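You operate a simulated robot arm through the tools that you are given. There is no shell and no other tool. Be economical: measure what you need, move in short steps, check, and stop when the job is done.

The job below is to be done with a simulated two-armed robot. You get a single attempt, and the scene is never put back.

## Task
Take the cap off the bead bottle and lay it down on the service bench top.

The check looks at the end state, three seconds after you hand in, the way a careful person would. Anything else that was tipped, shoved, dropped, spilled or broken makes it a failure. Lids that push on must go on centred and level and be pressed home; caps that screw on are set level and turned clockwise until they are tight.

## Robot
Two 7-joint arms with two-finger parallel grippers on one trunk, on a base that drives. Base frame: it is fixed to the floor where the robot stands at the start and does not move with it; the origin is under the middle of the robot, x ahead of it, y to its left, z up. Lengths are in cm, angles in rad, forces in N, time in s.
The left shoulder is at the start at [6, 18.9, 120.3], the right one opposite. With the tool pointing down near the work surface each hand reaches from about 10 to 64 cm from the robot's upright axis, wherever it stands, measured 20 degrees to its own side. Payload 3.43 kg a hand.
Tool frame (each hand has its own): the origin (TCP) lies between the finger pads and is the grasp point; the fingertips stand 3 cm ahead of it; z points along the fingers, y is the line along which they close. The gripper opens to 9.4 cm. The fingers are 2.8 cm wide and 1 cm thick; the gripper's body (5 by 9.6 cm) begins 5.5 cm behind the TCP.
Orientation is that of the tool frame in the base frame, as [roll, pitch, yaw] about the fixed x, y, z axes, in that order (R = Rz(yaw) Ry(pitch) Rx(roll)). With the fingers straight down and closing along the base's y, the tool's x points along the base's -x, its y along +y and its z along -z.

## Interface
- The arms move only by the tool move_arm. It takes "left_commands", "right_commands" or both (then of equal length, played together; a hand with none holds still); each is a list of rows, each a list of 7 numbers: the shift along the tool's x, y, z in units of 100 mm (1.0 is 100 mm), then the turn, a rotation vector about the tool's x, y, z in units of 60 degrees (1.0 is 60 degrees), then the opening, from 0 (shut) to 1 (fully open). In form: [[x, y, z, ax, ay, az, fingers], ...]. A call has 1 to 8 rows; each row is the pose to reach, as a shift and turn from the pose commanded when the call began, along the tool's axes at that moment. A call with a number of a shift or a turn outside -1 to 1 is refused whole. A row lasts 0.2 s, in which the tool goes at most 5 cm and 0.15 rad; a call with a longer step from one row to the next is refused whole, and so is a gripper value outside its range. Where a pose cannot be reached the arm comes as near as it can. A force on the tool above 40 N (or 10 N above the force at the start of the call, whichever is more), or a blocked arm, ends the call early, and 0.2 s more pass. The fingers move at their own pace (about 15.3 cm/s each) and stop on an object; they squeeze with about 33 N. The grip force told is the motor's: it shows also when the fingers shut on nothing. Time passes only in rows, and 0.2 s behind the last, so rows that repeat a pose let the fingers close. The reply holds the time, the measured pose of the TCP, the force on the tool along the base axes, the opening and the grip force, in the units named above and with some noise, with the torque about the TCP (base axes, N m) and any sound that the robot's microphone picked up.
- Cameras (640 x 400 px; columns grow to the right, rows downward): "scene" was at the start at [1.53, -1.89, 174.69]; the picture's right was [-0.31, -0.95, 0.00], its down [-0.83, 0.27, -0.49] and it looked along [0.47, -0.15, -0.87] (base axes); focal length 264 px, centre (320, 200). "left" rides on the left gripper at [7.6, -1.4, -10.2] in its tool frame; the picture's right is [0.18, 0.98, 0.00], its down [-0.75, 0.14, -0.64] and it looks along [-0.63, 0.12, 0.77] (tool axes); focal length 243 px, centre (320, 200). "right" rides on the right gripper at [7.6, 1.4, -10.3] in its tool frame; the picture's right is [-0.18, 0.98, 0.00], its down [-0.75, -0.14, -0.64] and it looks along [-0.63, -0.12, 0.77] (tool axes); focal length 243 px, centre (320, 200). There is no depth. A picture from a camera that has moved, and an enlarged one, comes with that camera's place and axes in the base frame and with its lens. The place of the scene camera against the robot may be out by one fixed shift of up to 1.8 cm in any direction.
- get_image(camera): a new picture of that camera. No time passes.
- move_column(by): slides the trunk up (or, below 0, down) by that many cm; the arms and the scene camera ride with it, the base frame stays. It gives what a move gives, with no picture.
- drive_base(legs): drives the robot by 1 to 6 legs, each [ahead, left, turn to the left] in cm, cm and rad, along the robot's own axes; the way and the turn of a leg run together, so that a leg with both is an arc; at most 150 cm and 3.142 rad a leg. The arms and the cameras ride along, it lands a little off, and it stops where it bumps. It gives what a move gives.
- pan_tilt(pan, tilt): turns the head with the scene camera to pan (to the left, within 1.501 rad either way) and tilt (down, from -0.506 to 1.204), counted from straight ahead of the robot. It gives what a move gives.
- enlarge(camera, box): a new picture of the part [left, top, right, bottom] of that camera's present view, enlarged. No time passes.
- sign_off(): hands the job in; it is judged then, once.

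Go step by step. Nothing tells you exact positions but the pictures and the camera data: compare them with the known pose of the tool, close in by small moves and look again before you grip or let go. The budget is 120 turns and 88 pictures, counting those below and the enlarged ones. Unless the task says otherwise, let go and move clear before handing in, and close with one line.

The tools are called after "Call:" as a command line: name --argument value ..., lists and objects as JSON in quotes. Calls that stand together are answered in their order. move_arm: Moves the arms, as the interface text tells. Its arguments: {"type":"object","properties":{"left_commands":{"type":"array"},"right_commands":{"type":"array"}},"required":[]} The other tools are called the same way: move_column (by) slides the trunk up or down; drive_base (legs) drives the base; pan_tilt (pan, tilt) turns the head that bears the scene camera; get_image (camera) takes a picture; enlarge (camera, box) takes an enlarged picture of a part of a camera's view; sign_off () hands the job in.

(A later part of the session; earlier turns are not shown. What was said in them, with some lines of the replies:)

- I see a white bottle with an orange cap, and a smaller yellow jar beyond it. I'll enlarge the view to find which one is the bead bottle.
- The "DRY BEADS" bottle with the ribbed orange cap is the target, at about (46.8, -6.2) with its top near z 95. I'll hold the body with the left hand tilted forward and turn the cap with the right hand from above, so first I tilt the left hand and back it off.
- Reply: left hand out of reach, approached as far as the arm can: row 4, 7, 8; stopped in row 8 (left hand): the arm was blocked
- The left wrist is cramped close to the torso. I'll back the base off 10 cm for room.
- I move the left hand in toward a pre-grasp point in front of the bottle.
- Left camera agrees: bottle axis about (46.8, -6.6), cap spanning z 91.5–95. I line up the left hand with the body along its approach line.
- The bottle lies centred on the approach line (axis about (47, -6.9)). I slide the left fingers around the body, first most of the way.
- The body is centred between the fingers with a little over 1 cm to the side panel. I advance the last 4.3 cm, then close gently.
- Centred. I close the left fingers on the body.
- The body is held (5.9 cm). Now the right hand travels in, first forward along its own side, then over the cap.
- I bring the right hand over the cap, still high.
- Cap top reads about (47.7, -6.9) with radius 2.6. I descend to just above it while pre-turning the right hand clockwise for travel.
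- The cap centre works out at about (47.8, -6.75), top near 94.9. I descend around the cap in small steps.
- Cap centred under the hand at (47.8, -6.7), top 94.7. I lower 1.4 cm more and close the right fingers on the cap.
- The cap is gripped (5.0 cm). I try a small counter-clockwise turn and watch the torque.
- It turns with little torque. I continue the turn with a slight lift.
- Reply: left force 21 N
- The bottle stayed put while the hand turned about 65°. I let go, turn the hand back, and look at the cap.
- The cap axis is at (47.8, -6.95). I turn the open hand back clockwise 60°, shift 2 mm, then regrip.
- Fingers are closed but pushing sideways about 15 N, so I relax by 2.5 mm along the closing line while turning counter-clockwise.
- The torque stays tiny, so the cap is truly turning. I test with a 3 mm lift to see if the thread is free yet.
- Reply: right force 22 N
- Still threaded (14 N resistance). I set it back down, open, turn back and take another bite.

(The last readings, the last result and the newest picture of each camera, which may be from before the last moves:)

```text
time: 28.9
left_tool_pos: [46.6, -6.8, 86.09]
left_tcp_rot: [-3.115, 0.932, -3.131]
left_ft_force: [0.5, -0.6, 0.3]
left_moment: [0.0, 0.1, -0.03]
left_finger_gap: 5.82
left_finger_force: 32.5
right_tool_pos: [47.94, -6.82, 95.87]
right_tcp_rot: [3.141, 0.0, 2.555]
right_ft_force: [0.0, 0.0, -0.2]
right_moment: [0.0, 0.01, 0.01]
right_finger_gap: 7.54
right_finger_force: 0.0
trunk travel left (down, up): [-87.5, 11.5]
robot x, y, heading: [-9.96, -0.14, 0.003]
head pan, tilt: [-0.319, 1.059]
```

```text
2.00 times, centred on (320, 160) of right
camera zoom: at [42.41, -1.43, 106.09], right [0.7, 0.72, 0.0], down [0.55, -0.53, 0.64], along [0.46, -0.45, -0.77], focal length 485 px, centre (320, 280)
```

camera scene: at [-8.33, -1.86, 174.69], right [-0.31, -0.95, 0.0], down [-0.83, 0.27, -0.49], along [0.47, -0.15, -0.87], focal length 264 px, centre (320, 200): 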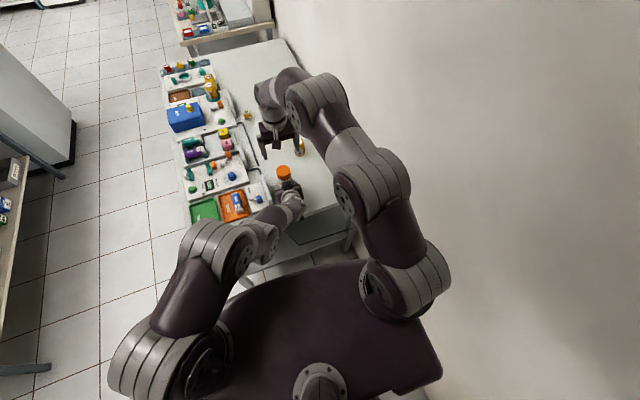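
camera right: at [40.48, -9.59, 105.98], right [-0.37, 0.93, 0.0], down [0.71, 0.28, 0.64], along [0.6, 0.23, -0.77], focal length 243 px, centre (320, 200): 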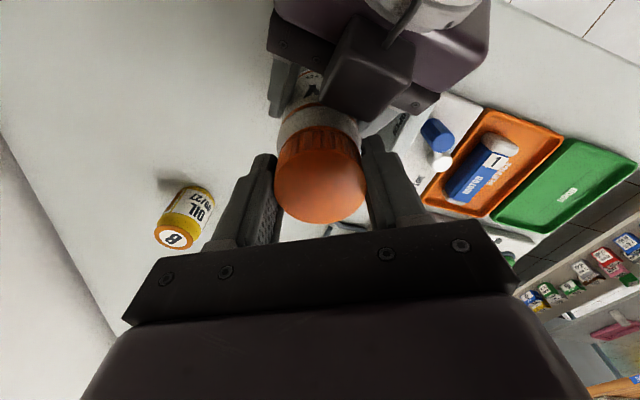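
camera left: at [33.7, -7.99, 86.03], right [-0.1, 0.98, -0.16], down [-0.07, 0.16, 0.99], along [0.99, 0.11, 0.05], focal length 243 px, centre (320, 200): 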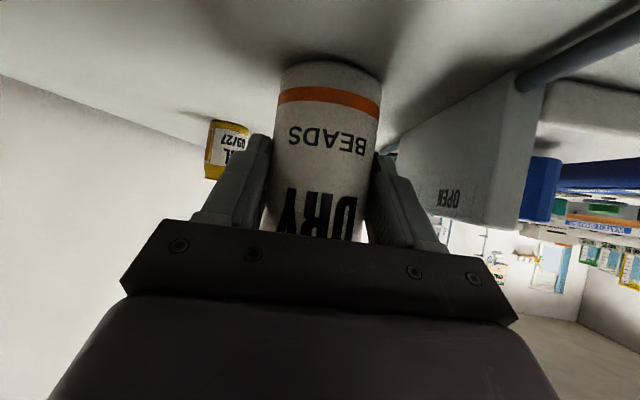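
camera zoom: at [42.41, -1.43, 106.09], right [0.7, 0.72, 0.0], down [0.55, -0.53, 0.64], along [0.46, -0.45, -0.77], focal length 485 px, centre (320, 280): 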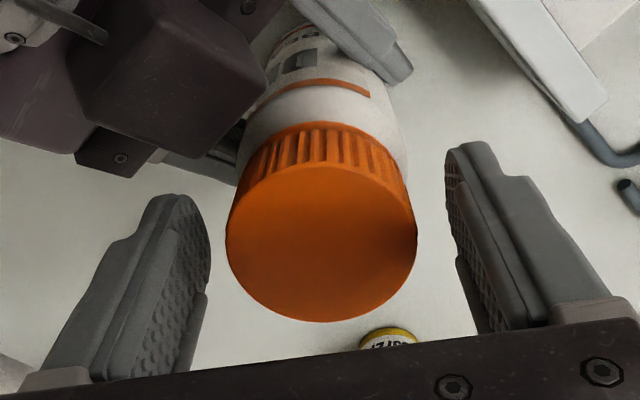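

Cap is centred enough; I regrip and turn another 60°.

Call:
move_arm --right_commands '[[0.0, 0.01, 0, 0, 0, 0, 0.5], [0.0, 0.01, 0, 0, 0, 0, 0.2], [0.0, 0.01, 0, 0, 0, 0, 0], [0.0, 0.01, 0, 0, 0, 0, 0]]'

Call:
move_arm --right_commands '[[0, 0, 0, 0, 0, -0.13, 0], [0, 0, 0, 0, 0, -0.26, 0], [0, 0, -0.003, 0, 0, -0.39, 0], [0, 0, -0.005, 0, 0, -0.52, 0], [0, 0, -0.007, 0, 0, -0.65, 0], [0, 0, -0.01, 0, 0, -0.78, 0], [0, 0, -0.01, 0, 0, -0.91, 0], [0, 0, -0.01, 0, 0, -1.0, 0]]'

Call:
move_arm --right_commands '[[0, 0, -0.015, 0, 0, -0.1, 0], [0, 0, -0.03, 0, 0, -0.2, 0], [0, 0, -0.03, 0, 0, -0.2, 0]]'

Call:
enlarge --camera "right" --box '[220, 60, 420, 260]'

```text
time: 29.9
left_tool_pos: [46.77, -6.92, 86.11]
left_tcp_rot: [-3.117, 0.933, -3.133]
left_ft_force: [2.7, 4.7, -0.2]
left_moment: [-0.34, 0.24, 0.07]
left_finger_gap: 5.79
left_finger_force: 33.1
right_tool_pos: [47.99, -6.78, 95.82]
right_tcp_rot: [3.141, -0.001, 2.557]
right_ft_force: [-2.4, -3.8, 0.2]
right_moment: [-0.05, 0.0, 0.01]
right_finger_gap: 4.95
right_finger_force: 32.7
trunk travel left (down, up): [-87.5, 11.5]
robot x, y, heading: [-9.76, -0.37, 0.004]
head pan, tilt: [-0.319, 1.059]
```

```text
time: 31.7
left_tool_pos: [46.67, -6.9, 86.09]
left_tcp_rot: [-3.116, 0.931, -3.132]
left_ft_force: [-0.8, 11.2, 0.1]
left_moment: [-0.1, -0.14, 0.18]
left_finger_gap: 5.82
left_finger_force: 32.7
right_tool_pos: [47.91, -6.64, 95.79]
right_tcp_rot: [-3.141, 0.002, -2.677]
right_ft_force: [-0.2, -11.6, 0.5]
right_moment: [-1.01, 0.14, -0.04]
right_finger_gap: 4.95
right_finger_force: 32.8
trunk travel left (down, up): [-87.5, 11.5]
robot x, y, heading: [-9.69, -0.11, 0.001]
head pan, tilt: [-0.319, 1.059]
```

```text
time: 32.5
left_tool_pos: [46.72, -7.02, 86.0]
left_tcp_rot: [-3.117, 0.934, -3.134]
left_ft_force: [0.7, 1.7, -0.7]
left_moment: [-0.18, 0.08, 0.07]
left_finger_gap: 5.81
left_finger_force: 33.2
right_tool_pos: [47.99, -6.62, 96.26]
right_tcp_rot: [-3.141, 0.0, -2.467]
right_ft_force: [-1.1, -2.0, -1.7]
right_moment: [-0.03, 0.03, 0.0]
right_finger_gap: 4.97
right_finger_force: 33.1
trunk travel left (down, up): [-87.5, 11.5]
robot x, y, heading: [-9.64, 0.15, -0.001]
head pan, tilt: [-0.319, 1.059]
```

```text
2.00 times, centred on (320, 160) of right
camera zoom: at [41.13, -10.37, 106.52], right [-0.47, 0.88, 0.0], down [0.68, 0.36, 0.64], along [0.57, 0.3, -0.77], focal length 485 px, centre (320, 280)
```

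zoom: 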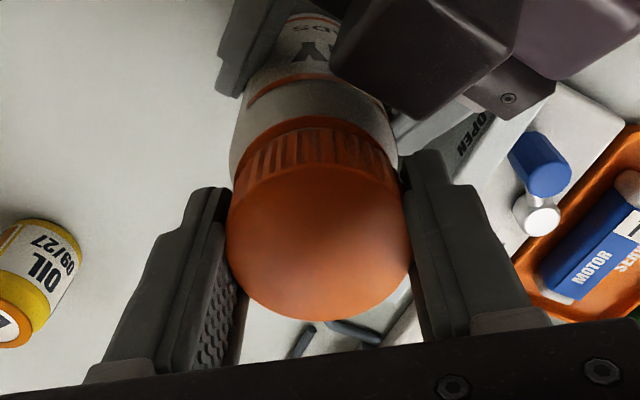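

All forces dropped to near zero: the cap looks free. I lift straight up slowly.

Call:
move_arm --right_commands '[[0, 0, -0.05, 0, 0, 0, 0], [0, 0, -0.1, 0, 0, 0, 0], [0, 0, -0.15, 0, 0, 0, 0], [0, 0, -0.2, 0, 0, 0, 0], [0, 0, -0.3, 0, 0, 0, 0]]'

Call:
enlarge --camera "right" --box '[220, 60, 420, 260]'

Call:
enlarge --camera "scene" --box '[240, 110, 340, 210]'

```text
time: 33.7
left_tool_pos: [46.64, -6.92, 86.06]
left_tcp_rot: [-3.115, 0.93, -3.13]
left_ft_force: [0.2, 0.1, 0.3]
left_moment: [0.01, 0.04, 0.0]
left_finger_gap: 5.76
left_finger_force: 33.0
right_tool_pos: [47.87, -6.71, 99.33]
right_tcp_rot: [3.141, 0.0, -2.469]
right_ft_force: [-0.2, 0.1, -1.2]
right_moment: [-0.02, -0.01, 0.02]
right_finger_gap: 4.94
right_finger_force: 33.0
trunk travel left (down, up): [-87.5, 11.5]
robot x, y, heading: [-10.23, 0.14, 0.007]
head pan, tilt: [-0.319, 1.059]
```

```text
2.00 times, centred on (320, 160) of right
camera zoom: at [41.1, -10.32, 109.53], right [-0.47, 0.88, 0.0], down [0.68, 0.36, 0.64], along [0.57, 0.3, -0.77], focal length 485 px, centre (320, 280)
```

zoom: 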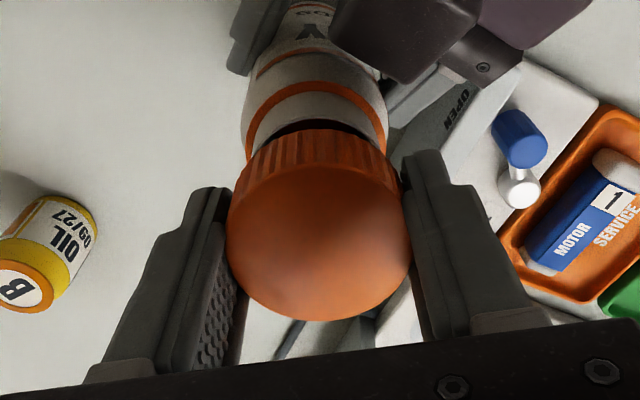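

```text
4.00 times, centred on (290, 160) of scene
camera zoom: at [-8.33, -1.9, 174.69], right [-0.31, -0.95, 0.0], down [-0.83, 0.27, -0.49], along [0.47, -0.15, -0.87], focal length 1057 px, centre (440, 360)
```

zoom: 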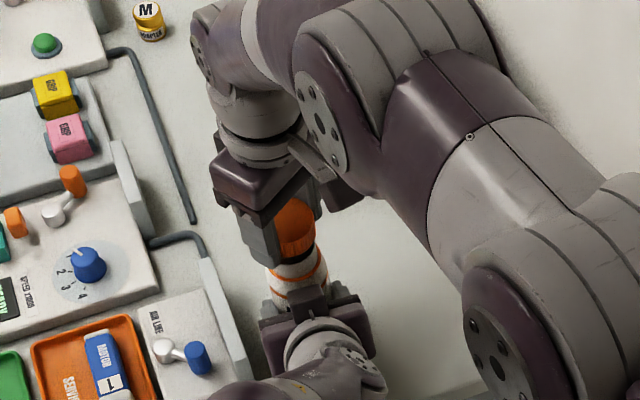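

The cap is off and the bottle still stands in the left hand. I lift clear and carry the cap to open bench at about (47, -21).

Call:
move_arm --right_commands '[[0, 0, -0.15, 0, 0, 0, 0], [0, 0, -0.3, 0, 0, 0, 0], [0, 0, -0.4, 0, 0, 0, 0], [0.12, -0.13, -0.4, 0, 0, 0, 0], [0.24, -0.26, -0.4, 0, 0, 0, 0], [0.36, -0.39, -0.4, 0, 0, 0, 0], [0.48, -0.53, -0.4, 0, 0, 0, 0]]'

Call:
move_arm --right_commands '[[0.12, -0.13, 0, 0, 0, 0, 0], [0.24, -0.26, 0, 0, 0, 0, 0], [0.36, -0.39, 0, 0, 0, 0, 0], [0.48, -0.53, 0, 0, 0, 0, 0], [0.48, -0.53, 0, 0, 0, 0, 0]]'

Call:
get_image --camera "right"

Call:
get_image --camera "scene"

```text
time: 35.3
left_tool_pos: [46.66, -6.94, 86.03]
left_tcp_rot: [-3.118, 0.931, -3.133]
left_ft_force: [0.8, 0.2, -0.3]
left_moment: [0.01, 0.03, 0.0]
left_finger_gap: 5.77
left_finger_force: 32.9
right_tool_pos: [47.41, -13.95, 103.3]
right_tcp_rot: [3.141, 0.001, -2.47]
right_ft_force: [0.7, 0.6, -0.3]
right_moment: [0.04, -0.03, -0.03]
right_finger_gap: 4.95
right_finger_force: 32.5
trunk travel left (down, up): [-87.5, 11.5]
robot x, y, heading: [-9.66, -0.02, -0.002]
head pan, tilt: [-0.319, 1.059]
```

```text
time: 36.5
left_tool_pos: [46.67, -6.9, 86.09]
left_tcp_rot: [-3.116, 0.932, -3.131]
left_ft_force: [0.5, 0.4, 0.4]
left_moment: [0.02, 0.06, 0.03]
left_finger_gap: 5.77
left_finger_force: 33.5
right_tool_pos: [47.12, -20.85, 103.25]
right_tcp_rot: [-3.141, 0.001, -2.469]
right_ft_force: [1.2, -0.1, 0.2]
right_moment: [0.0, -0.01, -0.01]
right_finger_gap: 4.94
right_finger_force: 33.4
trunk travel left (down, up): [-87.5, 11.5]
robot x, y, heading: [-9.82, 0.13, 0.004]
head pan, tilt: [-0.319, 1.059]
```

```text
50 pictures are left
camera right: at [40.29, -24.57, 113.54], right [-0.47, 0.88, 0.0], down [0.68, 0.36, 0.64], along [0.57, 0.3, -0.77], focal length 243 px, centre (320, 200)
```

right: 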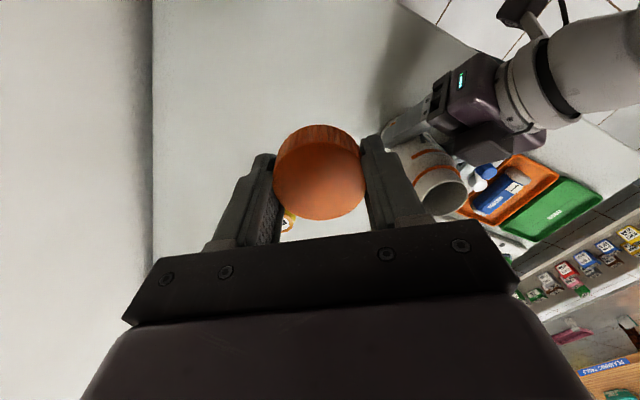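

```text
49 pictures are left
camera scene: at [-8.28, -1.85, 174.69], right [-0.31, -0.95, 0.0], down [-0.83, 0.27, -0.49], along [0.47, -0.15, -0.87], focal length 264 px, centre (320, 200)
```

scene: 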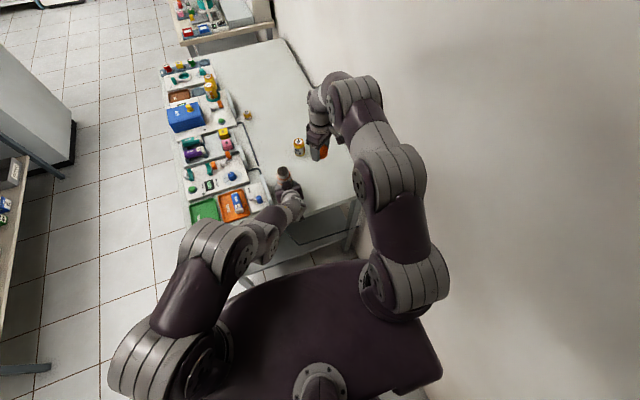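

Below is clear bench (oil jar 20 cm beyond). I lower the cap, slowing near the top.

Call:
move_arm --right_commands '[[0, 0, 0.2, 0, 0, 0, 0], [0, 0, 0.4, 0, 0, 0, 0], [0, 0, 0.6, 0, 0, 0, 0], [0, 0, 0.8, 0, 0, 0, 0], [0, 0, 1.0, 0, 0, 0, 0]]'

Call:
move_arm --right_commands '[[0, 0, 0.15, 0, 0, 0, 0], [0, 0, 0.3, 0, 0, 0, 0], [0, 0, 0.45, 0, 0, 0, 0], [0, 0, 0.55, 0, 0, 0, 0]]'

Call:
enlarge --camera "scene" --box '[240, 110, 380, 230]'

Call:
get_image --camera "right"

```text
time: 37.7
left_tool_pos: [46.67, -6.86, 86.02]
left_tcp_rot: [-3.115, 0.932, -3.132]
left_ft_force: [0.9, 0.0, 0.3]
left_moment: [-0.02, 0.05, 0.02]
left_finger_gap: 5.76
left_finger_force: 33.1
right_tool_pos: [47.07, -21.03, 93.08]
right_tcp_rot: [-3.141, 0.0, -2.469]
right_ft_force: [0.0, -0.7, -1.3]
right_moment: [0.02, 0.03, -0.03]
right_finger_gap: 4.97
right_finger_force: 33.5
trunk travel left (down, up): [-87.5, 11.5]
robot x, y, heading: [-9.63, 0.24, -0.002]
head pan, tilt: [-0.319, 1.059]
```

```text
time: 38.7
left_tool_pos: [46.63, -6.92, 86.15]
left_tcp_rot: [-3.116, 0.932, -3.132]
left_ft_force: [0.4, 0.4, -0.2]
left_moment: [0.05, 0.05, 0.02]
left_finger_gap: 5.78
left_finger_force: 32.8
right_tool_pos: [47.05, -20.94, 87.7]
right_tcp_rot: [-3.141, 0.0, -2.471]
right_ft_force: [-0.7, 0.1, 0.2]
right_moment: [-0.03, -0.04, -0.01]
right_finger_gap: 4.98
right_finger_force: 33.0
trunk travel left (down, up): [-87.5, 11.5]
robot x, y, heading: [-10.08, -0.15, -0.001]
head pan, tilt: [-0.319, 1.059]
```

```text
3.33 times, centred on (310, 170) of scene
camera zoom: at [-8.25, -1.91, 174.69], right [-0.31, -0.95, 0.0], down [-0.83, 0.27, -0.49], along [0.46, -0.15, -0.87], focal length 881 px, centre (353, 300)
```

zoom: 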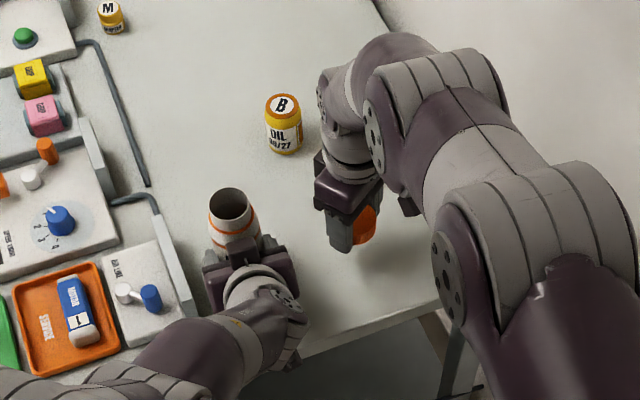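

```text
47 pictures are left
camera right: at [40.28, -24.6, 97.91], right [-0.47, 0.88, 0.0], down [0.68, 0.36, 0.64], along [0.57, 0.3, -0.77], focal length 243 px, centre (320, 200)
```

right: 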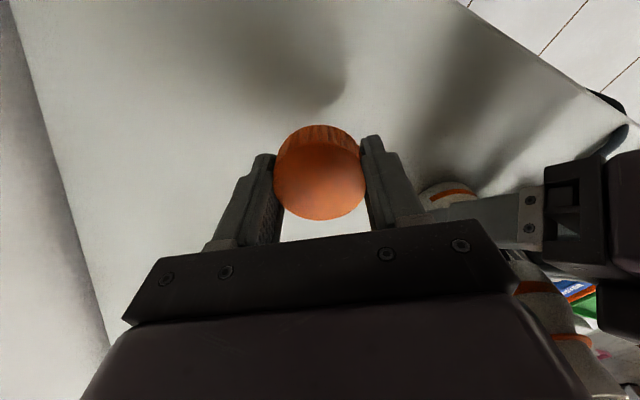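

About 3 cm to go. I lower in 3–4 mm rows and stop on contact.

Call:
move_arm --right_commands '[[0, 0, 0.04, 0, 0, 0, 0], [0, 0, 0.08, 0, 0, 0, 0], [0, 0, 0.12, 0, 0, 0, 0], [0, 0, 0.16, 0, 0, 0, 0], [0, 0, 0.2, 0, 0, 0, 0], [0, 0, 0.24, 0, 0, 0, 0]]'

Call:
get_image --camera "right"

```text
time: 40.1
left_tool_pos: [46.7, -6.84, 86.08]
left_tcp_rot: [-3.116, 0.933, -3.131]
left_ft_force: [0.1, -0.6, 0.1]
left_moment: [0.0, 0.06, 0.0]
left_finger_gap: 5.77
left_finger_force: 32.6
right_tool_pos: [46.97, -20.79, 85.37]
right_tcp_rot: [3.141, 0.001, -2.47]
right_ft_force: [-0.3, 0.6, -0.4]
right_moment: [-0.01, 0.01, 0.0]
right_finger_gap: 4.94
right_finger_force: 32.9
trunk travel left (down, up): [-87.5, 11.5]
robot x, y, heading: [-10.07, 0.06, -0.0]
head pan, tilt: [-0.319, 1.059]
```

```text
46 pictures are left
camera right: at [40.19, -24.61, 95.6], right [-0.47, 0.88, 0.0], down [0.68, 0.36, 0.64], along [0.57, 0.3, -0.77], focal length 243 px, centre (320, 200)
```

right: 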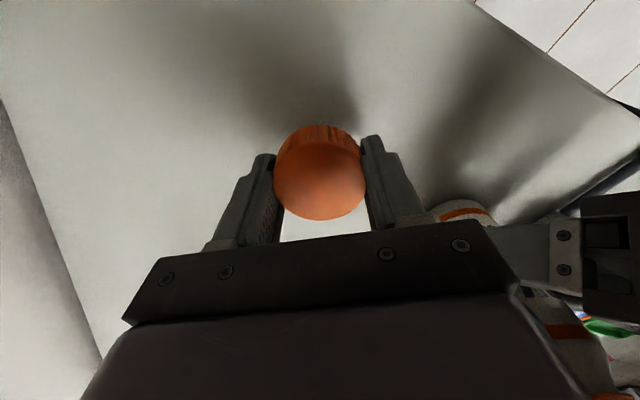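

Not in contact yet; I continue in 2 mm rows.

Call:
move_arm --right_commands '[[0, 0, 0.02, 0, 0, 0, 0], [0, 0, 0.04, 0, 0, 0, 0], [0, 0, 0.06, 0, 0, 0, 0], [0, 0, 0.08, 0, 0, 0, 0]]'

```text
time: 41.1
left_tool_pos: [46.63, -6.87, 86.03]
left_tcp_rot: [-3.115, 0.932, -3.132]
left_ft_force: [0.1, -0.3, 0.1]
left_moment: [-0.02, 0.08, -0.03]
left_finger_gap: 5.73
left_finger_force: 33.2
right_tool_pos: [46.87, -21.05, 84.49]
right_tcp_rot: [-3.141, -0.001, -2.469]
right_ft_force: [-0.3, 0.3, 0.8]
right_moment: [-0.02, -0.05, 0.03]
right_finger_gap: 4.94
right_finger_force: 33.1
trunk travel left (down, up): [-87.5, 11.5]
robot x, y, heading: [-9.76, -0.05, 0.003]
head pan, tilt: [-0.319, 1.059]
```

Call:
move_arm --right_commands '[[0, 0, 0.02, 0, 0, 0, 0], [0, 0, 0.04, 0, 0, 0, 0], [0, 0, 0.06, 0, 0, 0, 0]]'

Call:
get_image --camera "right"

```text
time: 41.9
left_tool_pos: [46.6, -6.87, 86.03]
left_tcp_rot: [-3.116, 0.931, -3.131]
left_ft_force: [-0.2, 0.0, 0.2]
left_moment: [0.0, 0.03, 0.01]
left_finger_gap: 5.75
left_finger_force: 33.3
right_tool_pos: [47.05, -21.06, 83.92]
right_tcp_rot: [3.142, 0.0, -2.469]
right_ft_force: [0.3, 0.9, -0.7]
right_moment: [0.02, -0.01, 0.0]
right_finger_gap: 4.93
right_finger_force: 33.2
trunk travel left (down, up): [-87.5, 11.5]
robot x, y, heading: [-9.54, 0.23, 0.002]
head pan, tilt: [-0.319, 1.059]
```

```text
45 pictures are left
camera right: at [40.22, -24.65, 94.2], right [-0.47, 0.88, 0.0], down [0.68, 0.36, 0.64], along [0.57, 0.3, -0.77], focal length 243 px, centre (320, 200)
```

right: 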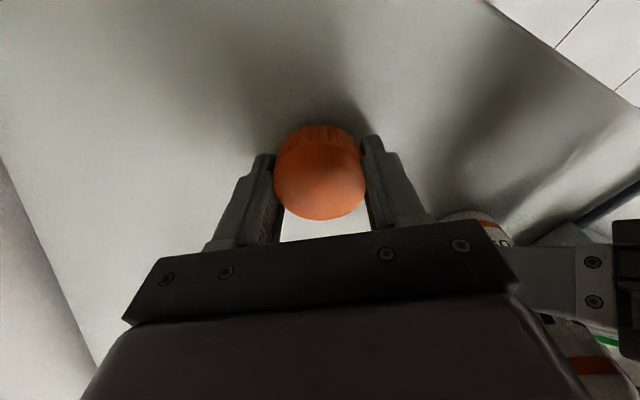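

The shadow is nearly touching the cap. I keep lowering in small rows.

Call:
move_arm --right_commands '[[0, 0, 0.015, 0, 0, 0, 0], [0, 0, 0.03, 0, 0, 0, 0], [0, 0, 0.045, 0, 0, 0, 0]]'

```text
time: 42.7
left_tool_pos: [46.74, -6.9, 86.1]
left_tcp_rot: [-3.115, 0.931, -3.13]
left_ft_force: [0.7, 0.5, -0.3]
left_moment: [0.03, 0.06, 0.0]
left_finger_gap: 5.75
left_finger_force: 33.3
right_tool_pos: [46.98, -20.85, 83.47]
right_tcp_rot: [3.139, 0.001, -2.47]
right_ft_force: [0.4, 0.2, 0.1]
right_moment: [0.02, -0.01, -0.02]
right_finger_gap: 4.95
right_finger_force: 32.8
trunk travel left (down, up): [-87.5, 11.5]
robot x, y, heading: [-9.41, -0.11, -0.002]
head pan, tilt: [-0.319, 1.059]
```

Call:
move_arm --right_commands '[[0, 0, 0.015, 0, 0, 0, 0], [0, 0, 0.03, 0, 0, 0, 0], [0, 0, 0.04, 0, 0, 0, 0]]'

Call:
enlarge --camera "right" --box '[220, 60, 420, 260]'

```text
time: 43.5
left_tool_pos: [46.68, -6.92, 85.99]
left_tcp_rot: [-3.113, 0.932, -3.132]
left_ft_force: [0.2, 0.1, 0.3]
left_moment: [0.03, 0.07, 0.0]
left_finger_gap: 5.75
left_finger_force: 32.9
right_tool_pos: [47.0, -20.94, 83.05]
right_tcp_rot: [3.142, -0.001, -2.47]
right_ft_force: [0.3, -0.5, 0.1]
right_moment: [-0.03, 0.0, 0.0]
right_finger_gap: 4.96
right_finger_force: 32.8
trunk travel left (down, up): [-87.5, 11.5]
robot x, y, heading: [-9.83, -0.16, 0.001]
head pan, tilt: [-0.319, 1.059]
```

```text
2.00 times, centred on (320, 160) of right
camera zoom: at [40.14, -24.61, 93.37], right [-0.47, 0.88, 0.0], down [0.68, 0.36, 0.64], along [0.57, 0.3, -0.77], focal length 485 px, centre (320, 280)
```

zoom: 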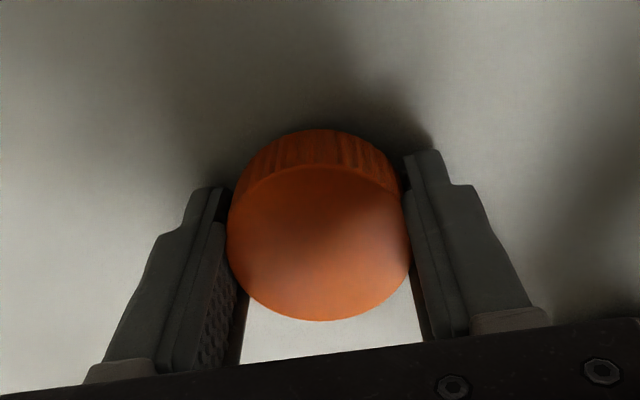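

Still no contact; a bit more.

Call:
move_arm --right_commands '[[0, 0, 0.015, 0, 0, 0, 0], [0, 0, 0.03, 0, 0, 0, 0], [0, 0, 0.045, 0, 0, 0, 0]]'

```text
time: 44.3
left_tool_pos: [46.48, -6.84, 86.24]
left_tcp_rot: [-3.114, 0.937, -3.13]
left_ft_force: [0.0, 0.3, -3.6]
left_moment: [-0.01, 0.08, 0.01]
left_finger_gap: 5.76
left_finger_force: 33.2
right_tool_pos: [46.96, -20.87, 83.12]
right_tcp_rot: [-3.138, 0.003, -2.469]
right_ft_force: [-5.4, -1.5, 23.8]
right_moment: [0.3, 0.84, 0.13]
right_finger_gap: 4.94
right_finger_force: 32.8
trunk travel left (down, up): [-87.5, 11.5]
robot x, y, heading: [-10.03, 0.13, 0.005]
head pan, tilt: [-0.319, 1.059]
```

Contact (24 N). I ease back up 3.5 mm of the command to relieve the press, then open the fingers.

Call:
move_arm --right_commands '[[0, 0, -0.02, 0, 0, 0, 0], [0, 0, -0.035, 0, 0, 0, 0], [0, 0, -0.035, 0, 0, 0, 0]]'

```text
time: 45.1
left_tool_pos: [46.59, -6.82, 86.0]
left_tcp_rot: [-3.115, 0.932, -3.131]
left_ft_force: [-0.1, 0.6, -2.4]
left_moment: [-0.03, 0.06, 0.0]
left_finger_gap: 5.78
left_finger_force: 33.4
right_tool_pos: [46.98, -20.97, 83.03]
right_tcp_rot: [-3.141, 0.0, -2.47]
right_ft_force: [-0.2, 1.4, 4.2]
right_moment: [-0.01, -0.13, 0.0]
right_finger_gap: 4.93
right_finger_force: 32.4
trunk travel left (down, up): [-87.5, 11.5]
robot x, y, heading: [-9.65, -0.28, 0.004]
head pan, tilt: [-0.319, 1.059]
```

Light contact of 4 N. I release and check.

Call:
move_arm --right_commands '[[0, 0, 0, 0, 0, 0, 0.55], [0, 0, 0, 0, 0, 0, 0.7], [0, 0, 0, 0, 0, 0, 0.85], [0, 0, 0, 0, 0, 0, 0.85]]'

Call:
enlarge --camera "right" --box '[220, 60, 420, 260]'

```text
time: 46.1
left_tool_pos: [46.65, -6.77, 86.08]
left_tcp_rot: [-3.115, 0.933, -3.129]
left_ft_force: [0.3, -0.6, -2.4]
left_moment: [-0.02, 0.07, 0.01]
left_finger_gap: 5.77
left_finger_force: 32.9
right_tool_pos: [47.05, -20.91, 83.06]
right_tcp_rot: [-3.141, -0.001, -2.469]
right_ft_force: [0.4, 0.0, -0.2]
right_moment: [-0.01, 0.02, -0.01]
right_finger_gap: 8.0
right_finger_force: 0.1
trunk travel left (down, up): [-87.5, 11.5]
robot x, y, heading: [-9.71, 0.04, 0.0]
head pan, tilt: [-0.319, 1.059]
```

```text
2.00 times, centred on (320, 160) of right
camera zoom: at [40.21, -24.67, 93.28], right [-0.47, 0.88, 0.0], down [0.68, 0.36, 0.64], along [0.57, 0.3, -0.77], focal length 485 px, centre (320, 280)
```

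zoom: 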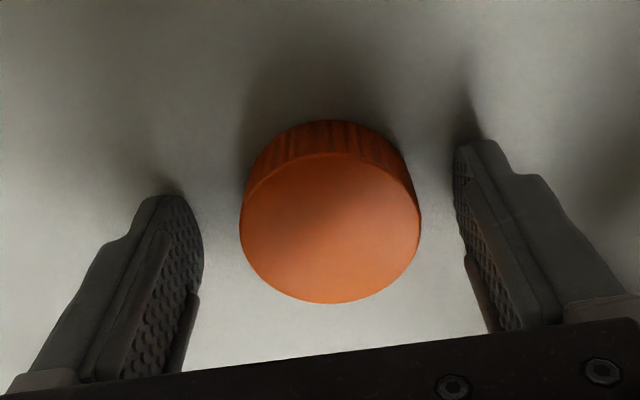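

The cap lies flat on the bench. I raise the right hand clear and inspect the bottle.

Call:
move_arm --right_commands '[[0, 0, -0.1, 0, 0, 0, 0.9], [0, 0, -0.3, 0, 0, 0, 0.9], [0, 0, -0.5, 0, 0, 0, 0.9], [0, 0, -0.75, 0, 0, 0, 0.9], [0, 0, -1.0, 0, 0, 0, 0.9]]'

Call:
get_image --camera "right"

Call:
get_image --camera "left"

```text
time: 47.3
left_tool_pos: [46.72, -6.82, 86.1]
left_tcp_rot: [-3.116, 0.933, -3.131]
left_ft_force: [-0.1, -0.7, -3.2]
left_moment: [0.0, 0.05, 0.02]
left_finger_gap: 5.78
left_finger_force: 33.0
right_tool_pos: [47.03, -20.93, 93.03]
right_tcp_rot: [-3.141, 0.001, -2.47]
right_ft_force: [-0.8, 0.5, -0.8]
right_moment: [-0.03, 0.01, -0.02]
right_finger_gap: 8.47
right_finger_force: 0.1
trunk travel left (down, up): [-87.5, 11.5]
robot x, y, heading: [-9.98, -0.03, 0.001]
head pan, tilt: [-0.319, 1.059]
```

```text
42 pictures are left
camera right: at [40.2, -24.57, 103.34], right [-0.47, 0.88, 0.0], down [0.68, 0.36, 0.64], along [0.57, 0.3, -0.77], focal length 243 px, centre (320, 200)
```

right: 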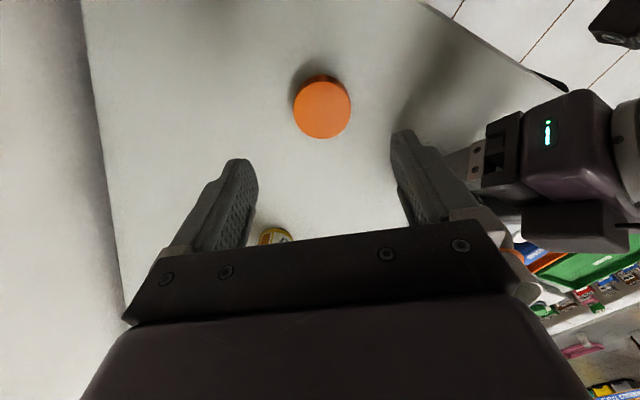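

```text
41 pictures are left
camera left: at [33.79, -8.08, 86.02], right [-0.1, 0.98, -0.16], down [-0.07, 0.16, 0.99], along [0.99, 0.11, 0.05], focal length 243 px, centre (320, 200)
```

left: 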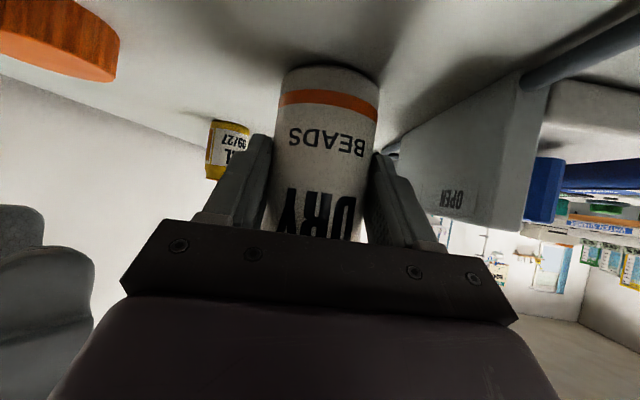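

The bottle seems to have been pulled up 2–3 mm in the left grip. I look closely at its base before letting go.

Call:
enlarge --camera "left" --box '[240, 40, 420, 150]'

Call:
enlarge --camera "scene" --box '[250, 150, 310, 210]'

```text
3.56 times, centred on (330, 95) of left
camera zoom: at [33.79, -8.08, 86.02], right [-0.1, 0.98, -0.16], down [-0.07, 0.16, 0.99], along [0.99, 0.11, 0.05], focal length 863 px, centre (284, 573)
```

zoom: 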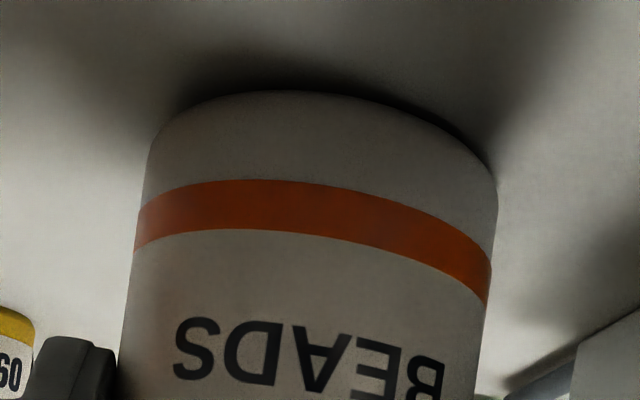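

```text
6.67 times, centred on (280, 180) of scene
camera zoom: at [-8.36, -1.88, 174.69], right [-0.31, -0.95, 0.0], down [-0.83, 0.27, -0.49], along [0.47, -0.15, -0.87], focal length 1762 px, centre (587, 333)
```

zoom: 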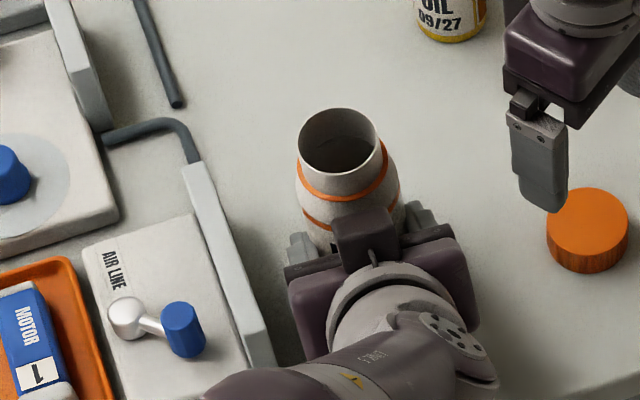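

There's a small shadow gap, so I lower the left hand straight down in 1 mm steps to set the bottle on the bench before releasing.

Call:
move_arm --left_commands '[[0.008, 0, 0.006, 0, 0, 0, 0], [0.016, 0, 0.012, 0, 0, 0, 0], [0.016, 0, 0.012, 0, 0, 0, 0]]'

```text
time: 48.1
left_tool_pos: [46.62, -6.89, 86.11]
left_tcp_rot: [-3.114, 0.935, -3.128]
left_ft_force: [1.4, 1.3, 6.3]
left_moment: [0.16, -0.07, -0.02]
left_finger_gap: 5.76
left_finger_force: 33.4
right_tool_pos: [47.02, -20.84, 93.07]
right_tcp_rot: [-3.141, 0.0, -2.471]
right_ft_force: [-0.2, -0.8, 0.1]
right_moment: [-0.01, -0.01, 0.02]
right_finger_gap: 8.46
right_finger_force: 0.0
trunk travel left (down, up): [-87.5, 11.5]
robot x, y, heading: [-9.92, 0.03, 0.001]
head pan, tilt: [-0.319, 1.059]
```

The bottle now presses on the bench (6 N). I ease the grip open gently and look.

Call:
move_arm --left_commands '[[0, 0, 0, 0, 0, 0, 0.6], [0, 0, 0, 0, 0, 0, 0.64], [0, 0, 0, 0, 0, 0, 0.7], [0, 0, 0, 0, 0, 0, 0.8], [0, 0, 0, 0, 0, 0, 1], [0, 0, 0, 0, 0, 0, 1]]'

Call:
get_image --camera "left"

```text
time: 49.5
left_tool_pos: [46.51, -6.76, 85.86]
left_tcp_rot: [-3.116, 0.933, -3.132]
left_ft_force: [0.3, 1.1, 0.7]
left_moment: [0.0, -0.01, 0.0]
left_finger_gap: 9.41
left_finger_force: 0.1
right_tool_pos: [46.97, -20.89, 93.06]
right_tcp_rot: [-3.141, 0.0, -2.47]
right_ft_force: [1.0, 0.4, 0.1]
right_moment: [0.03, -0.01, 0.0]
right_finger_gap: 8.47
right_finger_force: 0.1
trunk travel left (down, up): [-87.5, 11.5]
robot x, y, heading: [-9.87, 0.06, -0.001]
head pan, tilt: [-0.319, 1.059]
```

```text
38 pictures are left
camera left: at [33.78, -8.11, 85.86], right [-0.1, 0.98, -0.16], down [-0.07, 0.16, 0.99], along [0.99, 0.11, 0.05], focal length 243 px, centre (320, 200)
```

left: 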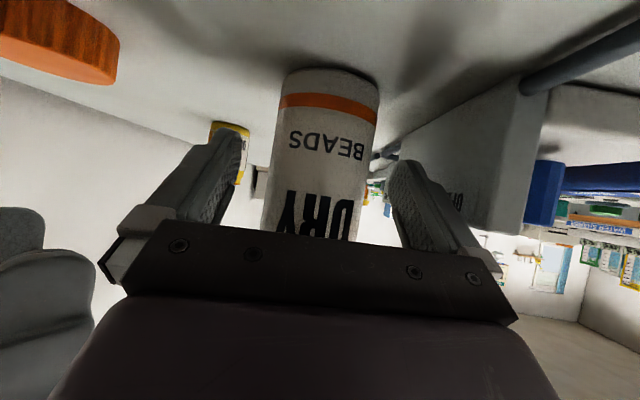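

The bottle stands free between the open fingers. I withdraw the left hand along its axis.

Call:
move_arm --left_commands '[[0, 0, -0.1, 0, 0, 0, 1], [0, 0, -0.25, 0, 0, 0, 1], [0, 0, -0.4, 0, 0, 0, 1], [0, 0, -0.6, 0, 0, 0, 1], [0, 0, -0.8, 0, 0, 0, 1], [0, 0, -1.0, 0, 0, 0, 1]]'

Call:
get_image --camera "left"

Call:
enlarge --camera "scene" --box '[230, 110, 350, 230]'

```text
time: 50.9
left_tool_pos: [38.58, -6.61, 91.77]
left_tcp_rot: [-3.115, 0.934, -3.131]
left_ft_force: [0.4, 0.1, -0.4]
left_moment: [0.02, -0.01, 0.03]
left_finger_gap: 9.41
left_finger_force: 0.0
right_tool_pos: [47.04, -20.87, 93.09]
right_tcp_rot: [3.141, -0.001, -2.469]
right_ft_force: [-0.6, 1.1, 0.1]
right_moment: [0.01, -0.02, 0.0]
right_finger_gap: 8.44
right_finger_force: 0.0
trunk travel left (down, up): [-87.5, 11.5]
robot x, y, heading: [-10.1, 0.27, 0.002]
head pan, tilt: [-0.319, 1.059]
```

```text
37 pictures are left
camera left: at [25.78, -7.96, 91.67], right [-0.1, 0.98, -0.16], down [-0.07, 0.16, 0.99], along [0.99, 0.11, 0.05], focal length 243 px, centre (320, 200)
```

left: 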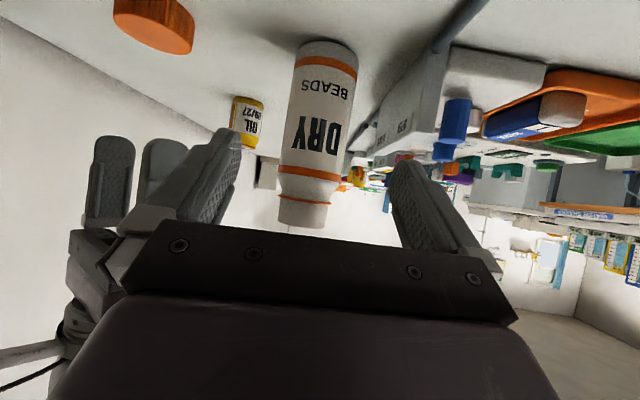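

```text
3.33 times, centred on (290, 170) of scene
camera zoom: at [-8.43, -1.89, 174.69], right [-0.31, -0.95, 0.0], down [-0.83, 0.27, -0.49], along [0.47, -0.15, -0.87], focal length 881 px, centre (420, 300)
```

zoom: 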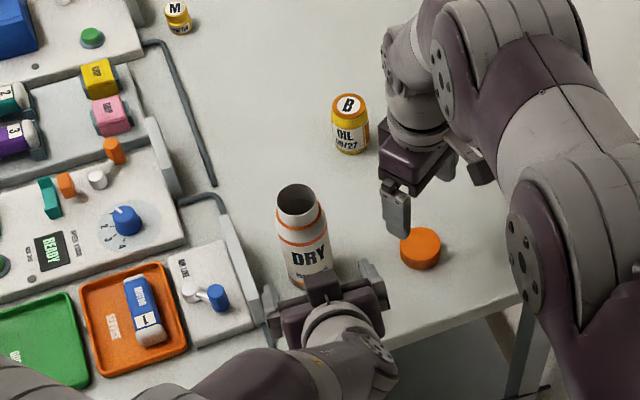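

Bottle upright and open, cap flat on the bench. I move both hands further clear.

Call:
move_arm --left_commands '[[0, 0, -0.2, 0, 0, 0, 1], [0, 0, -0.4, 0, 0, 0, 1], [0, 0, -0.6, 0, 0, 0, 1], [0, 0, -0.7, 0, 0, 0, 1]]' --right_commands '[[0, 0, -0.2, 0, 0, 0, 0.9], [0, 0, -0.4, 0, 0, 0, 0.9], [0, 0, -0.6, 0, 0, 0, 0.9], [0, 0, -0.8, 0, 0, 0, 0.9]]'

Call:
get_image --camera "scene"

```text
time: 51.9
left_tool_pos: [32.95, -6.62, 96.06]
left_tcp_rot: [-3.116, 0.933, -3.132]
left_ft_force: [-0.4, 1.0, -0.2]
left_moment: [0.03, 0.01, 0.02]
left_finger_gap: 9.42
left_finger_force: 0.1
right_tool_pos: [46.89, -20.91, 101.12]
right_tcp_rot: [-3.14, 0.0, -2.468]
right_ft_force: [-0.2, 0.3, -0.6]
right_moment: [-0.02, -0.02, 0.03]
right_finger_gap: 8.46
right_finger_force: 0.0
trunk travel left (down, up): [-87.5, 11.5]
robot x, y, heading: [-9.96, -0.26, -0.0]
head pan, tilt: [-0.319, 1.059]
```

```text
35 pictures are left
camera scene: at [-8.47, -1.87, 174.69], right [-0.31, -0.95, 0.0], down [-0.83, 0.27, -0.49], along [0.47, -0.15, -0.87], focal length 264 px, centre (320, 200)
```

scene: 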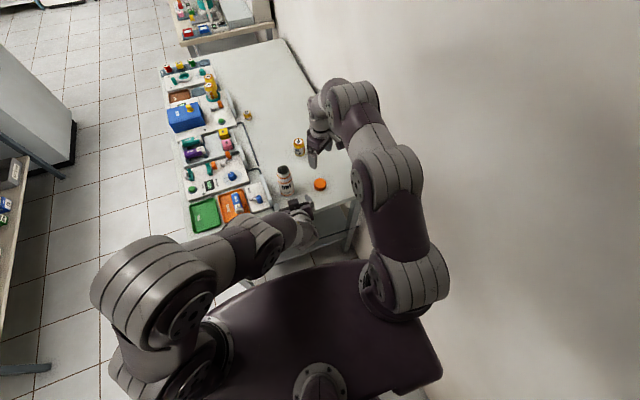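

Both hands are clear, the bottle stands upright and the cap lies on the bench top, so I hand in.

Call:
sign_off

```text
The job is handed in.
```

The cap is off the bead bottle and lying flat on the bench top. The bottle stands upright and open, and I saw nothing else on the bench tipped, moved or spilled.
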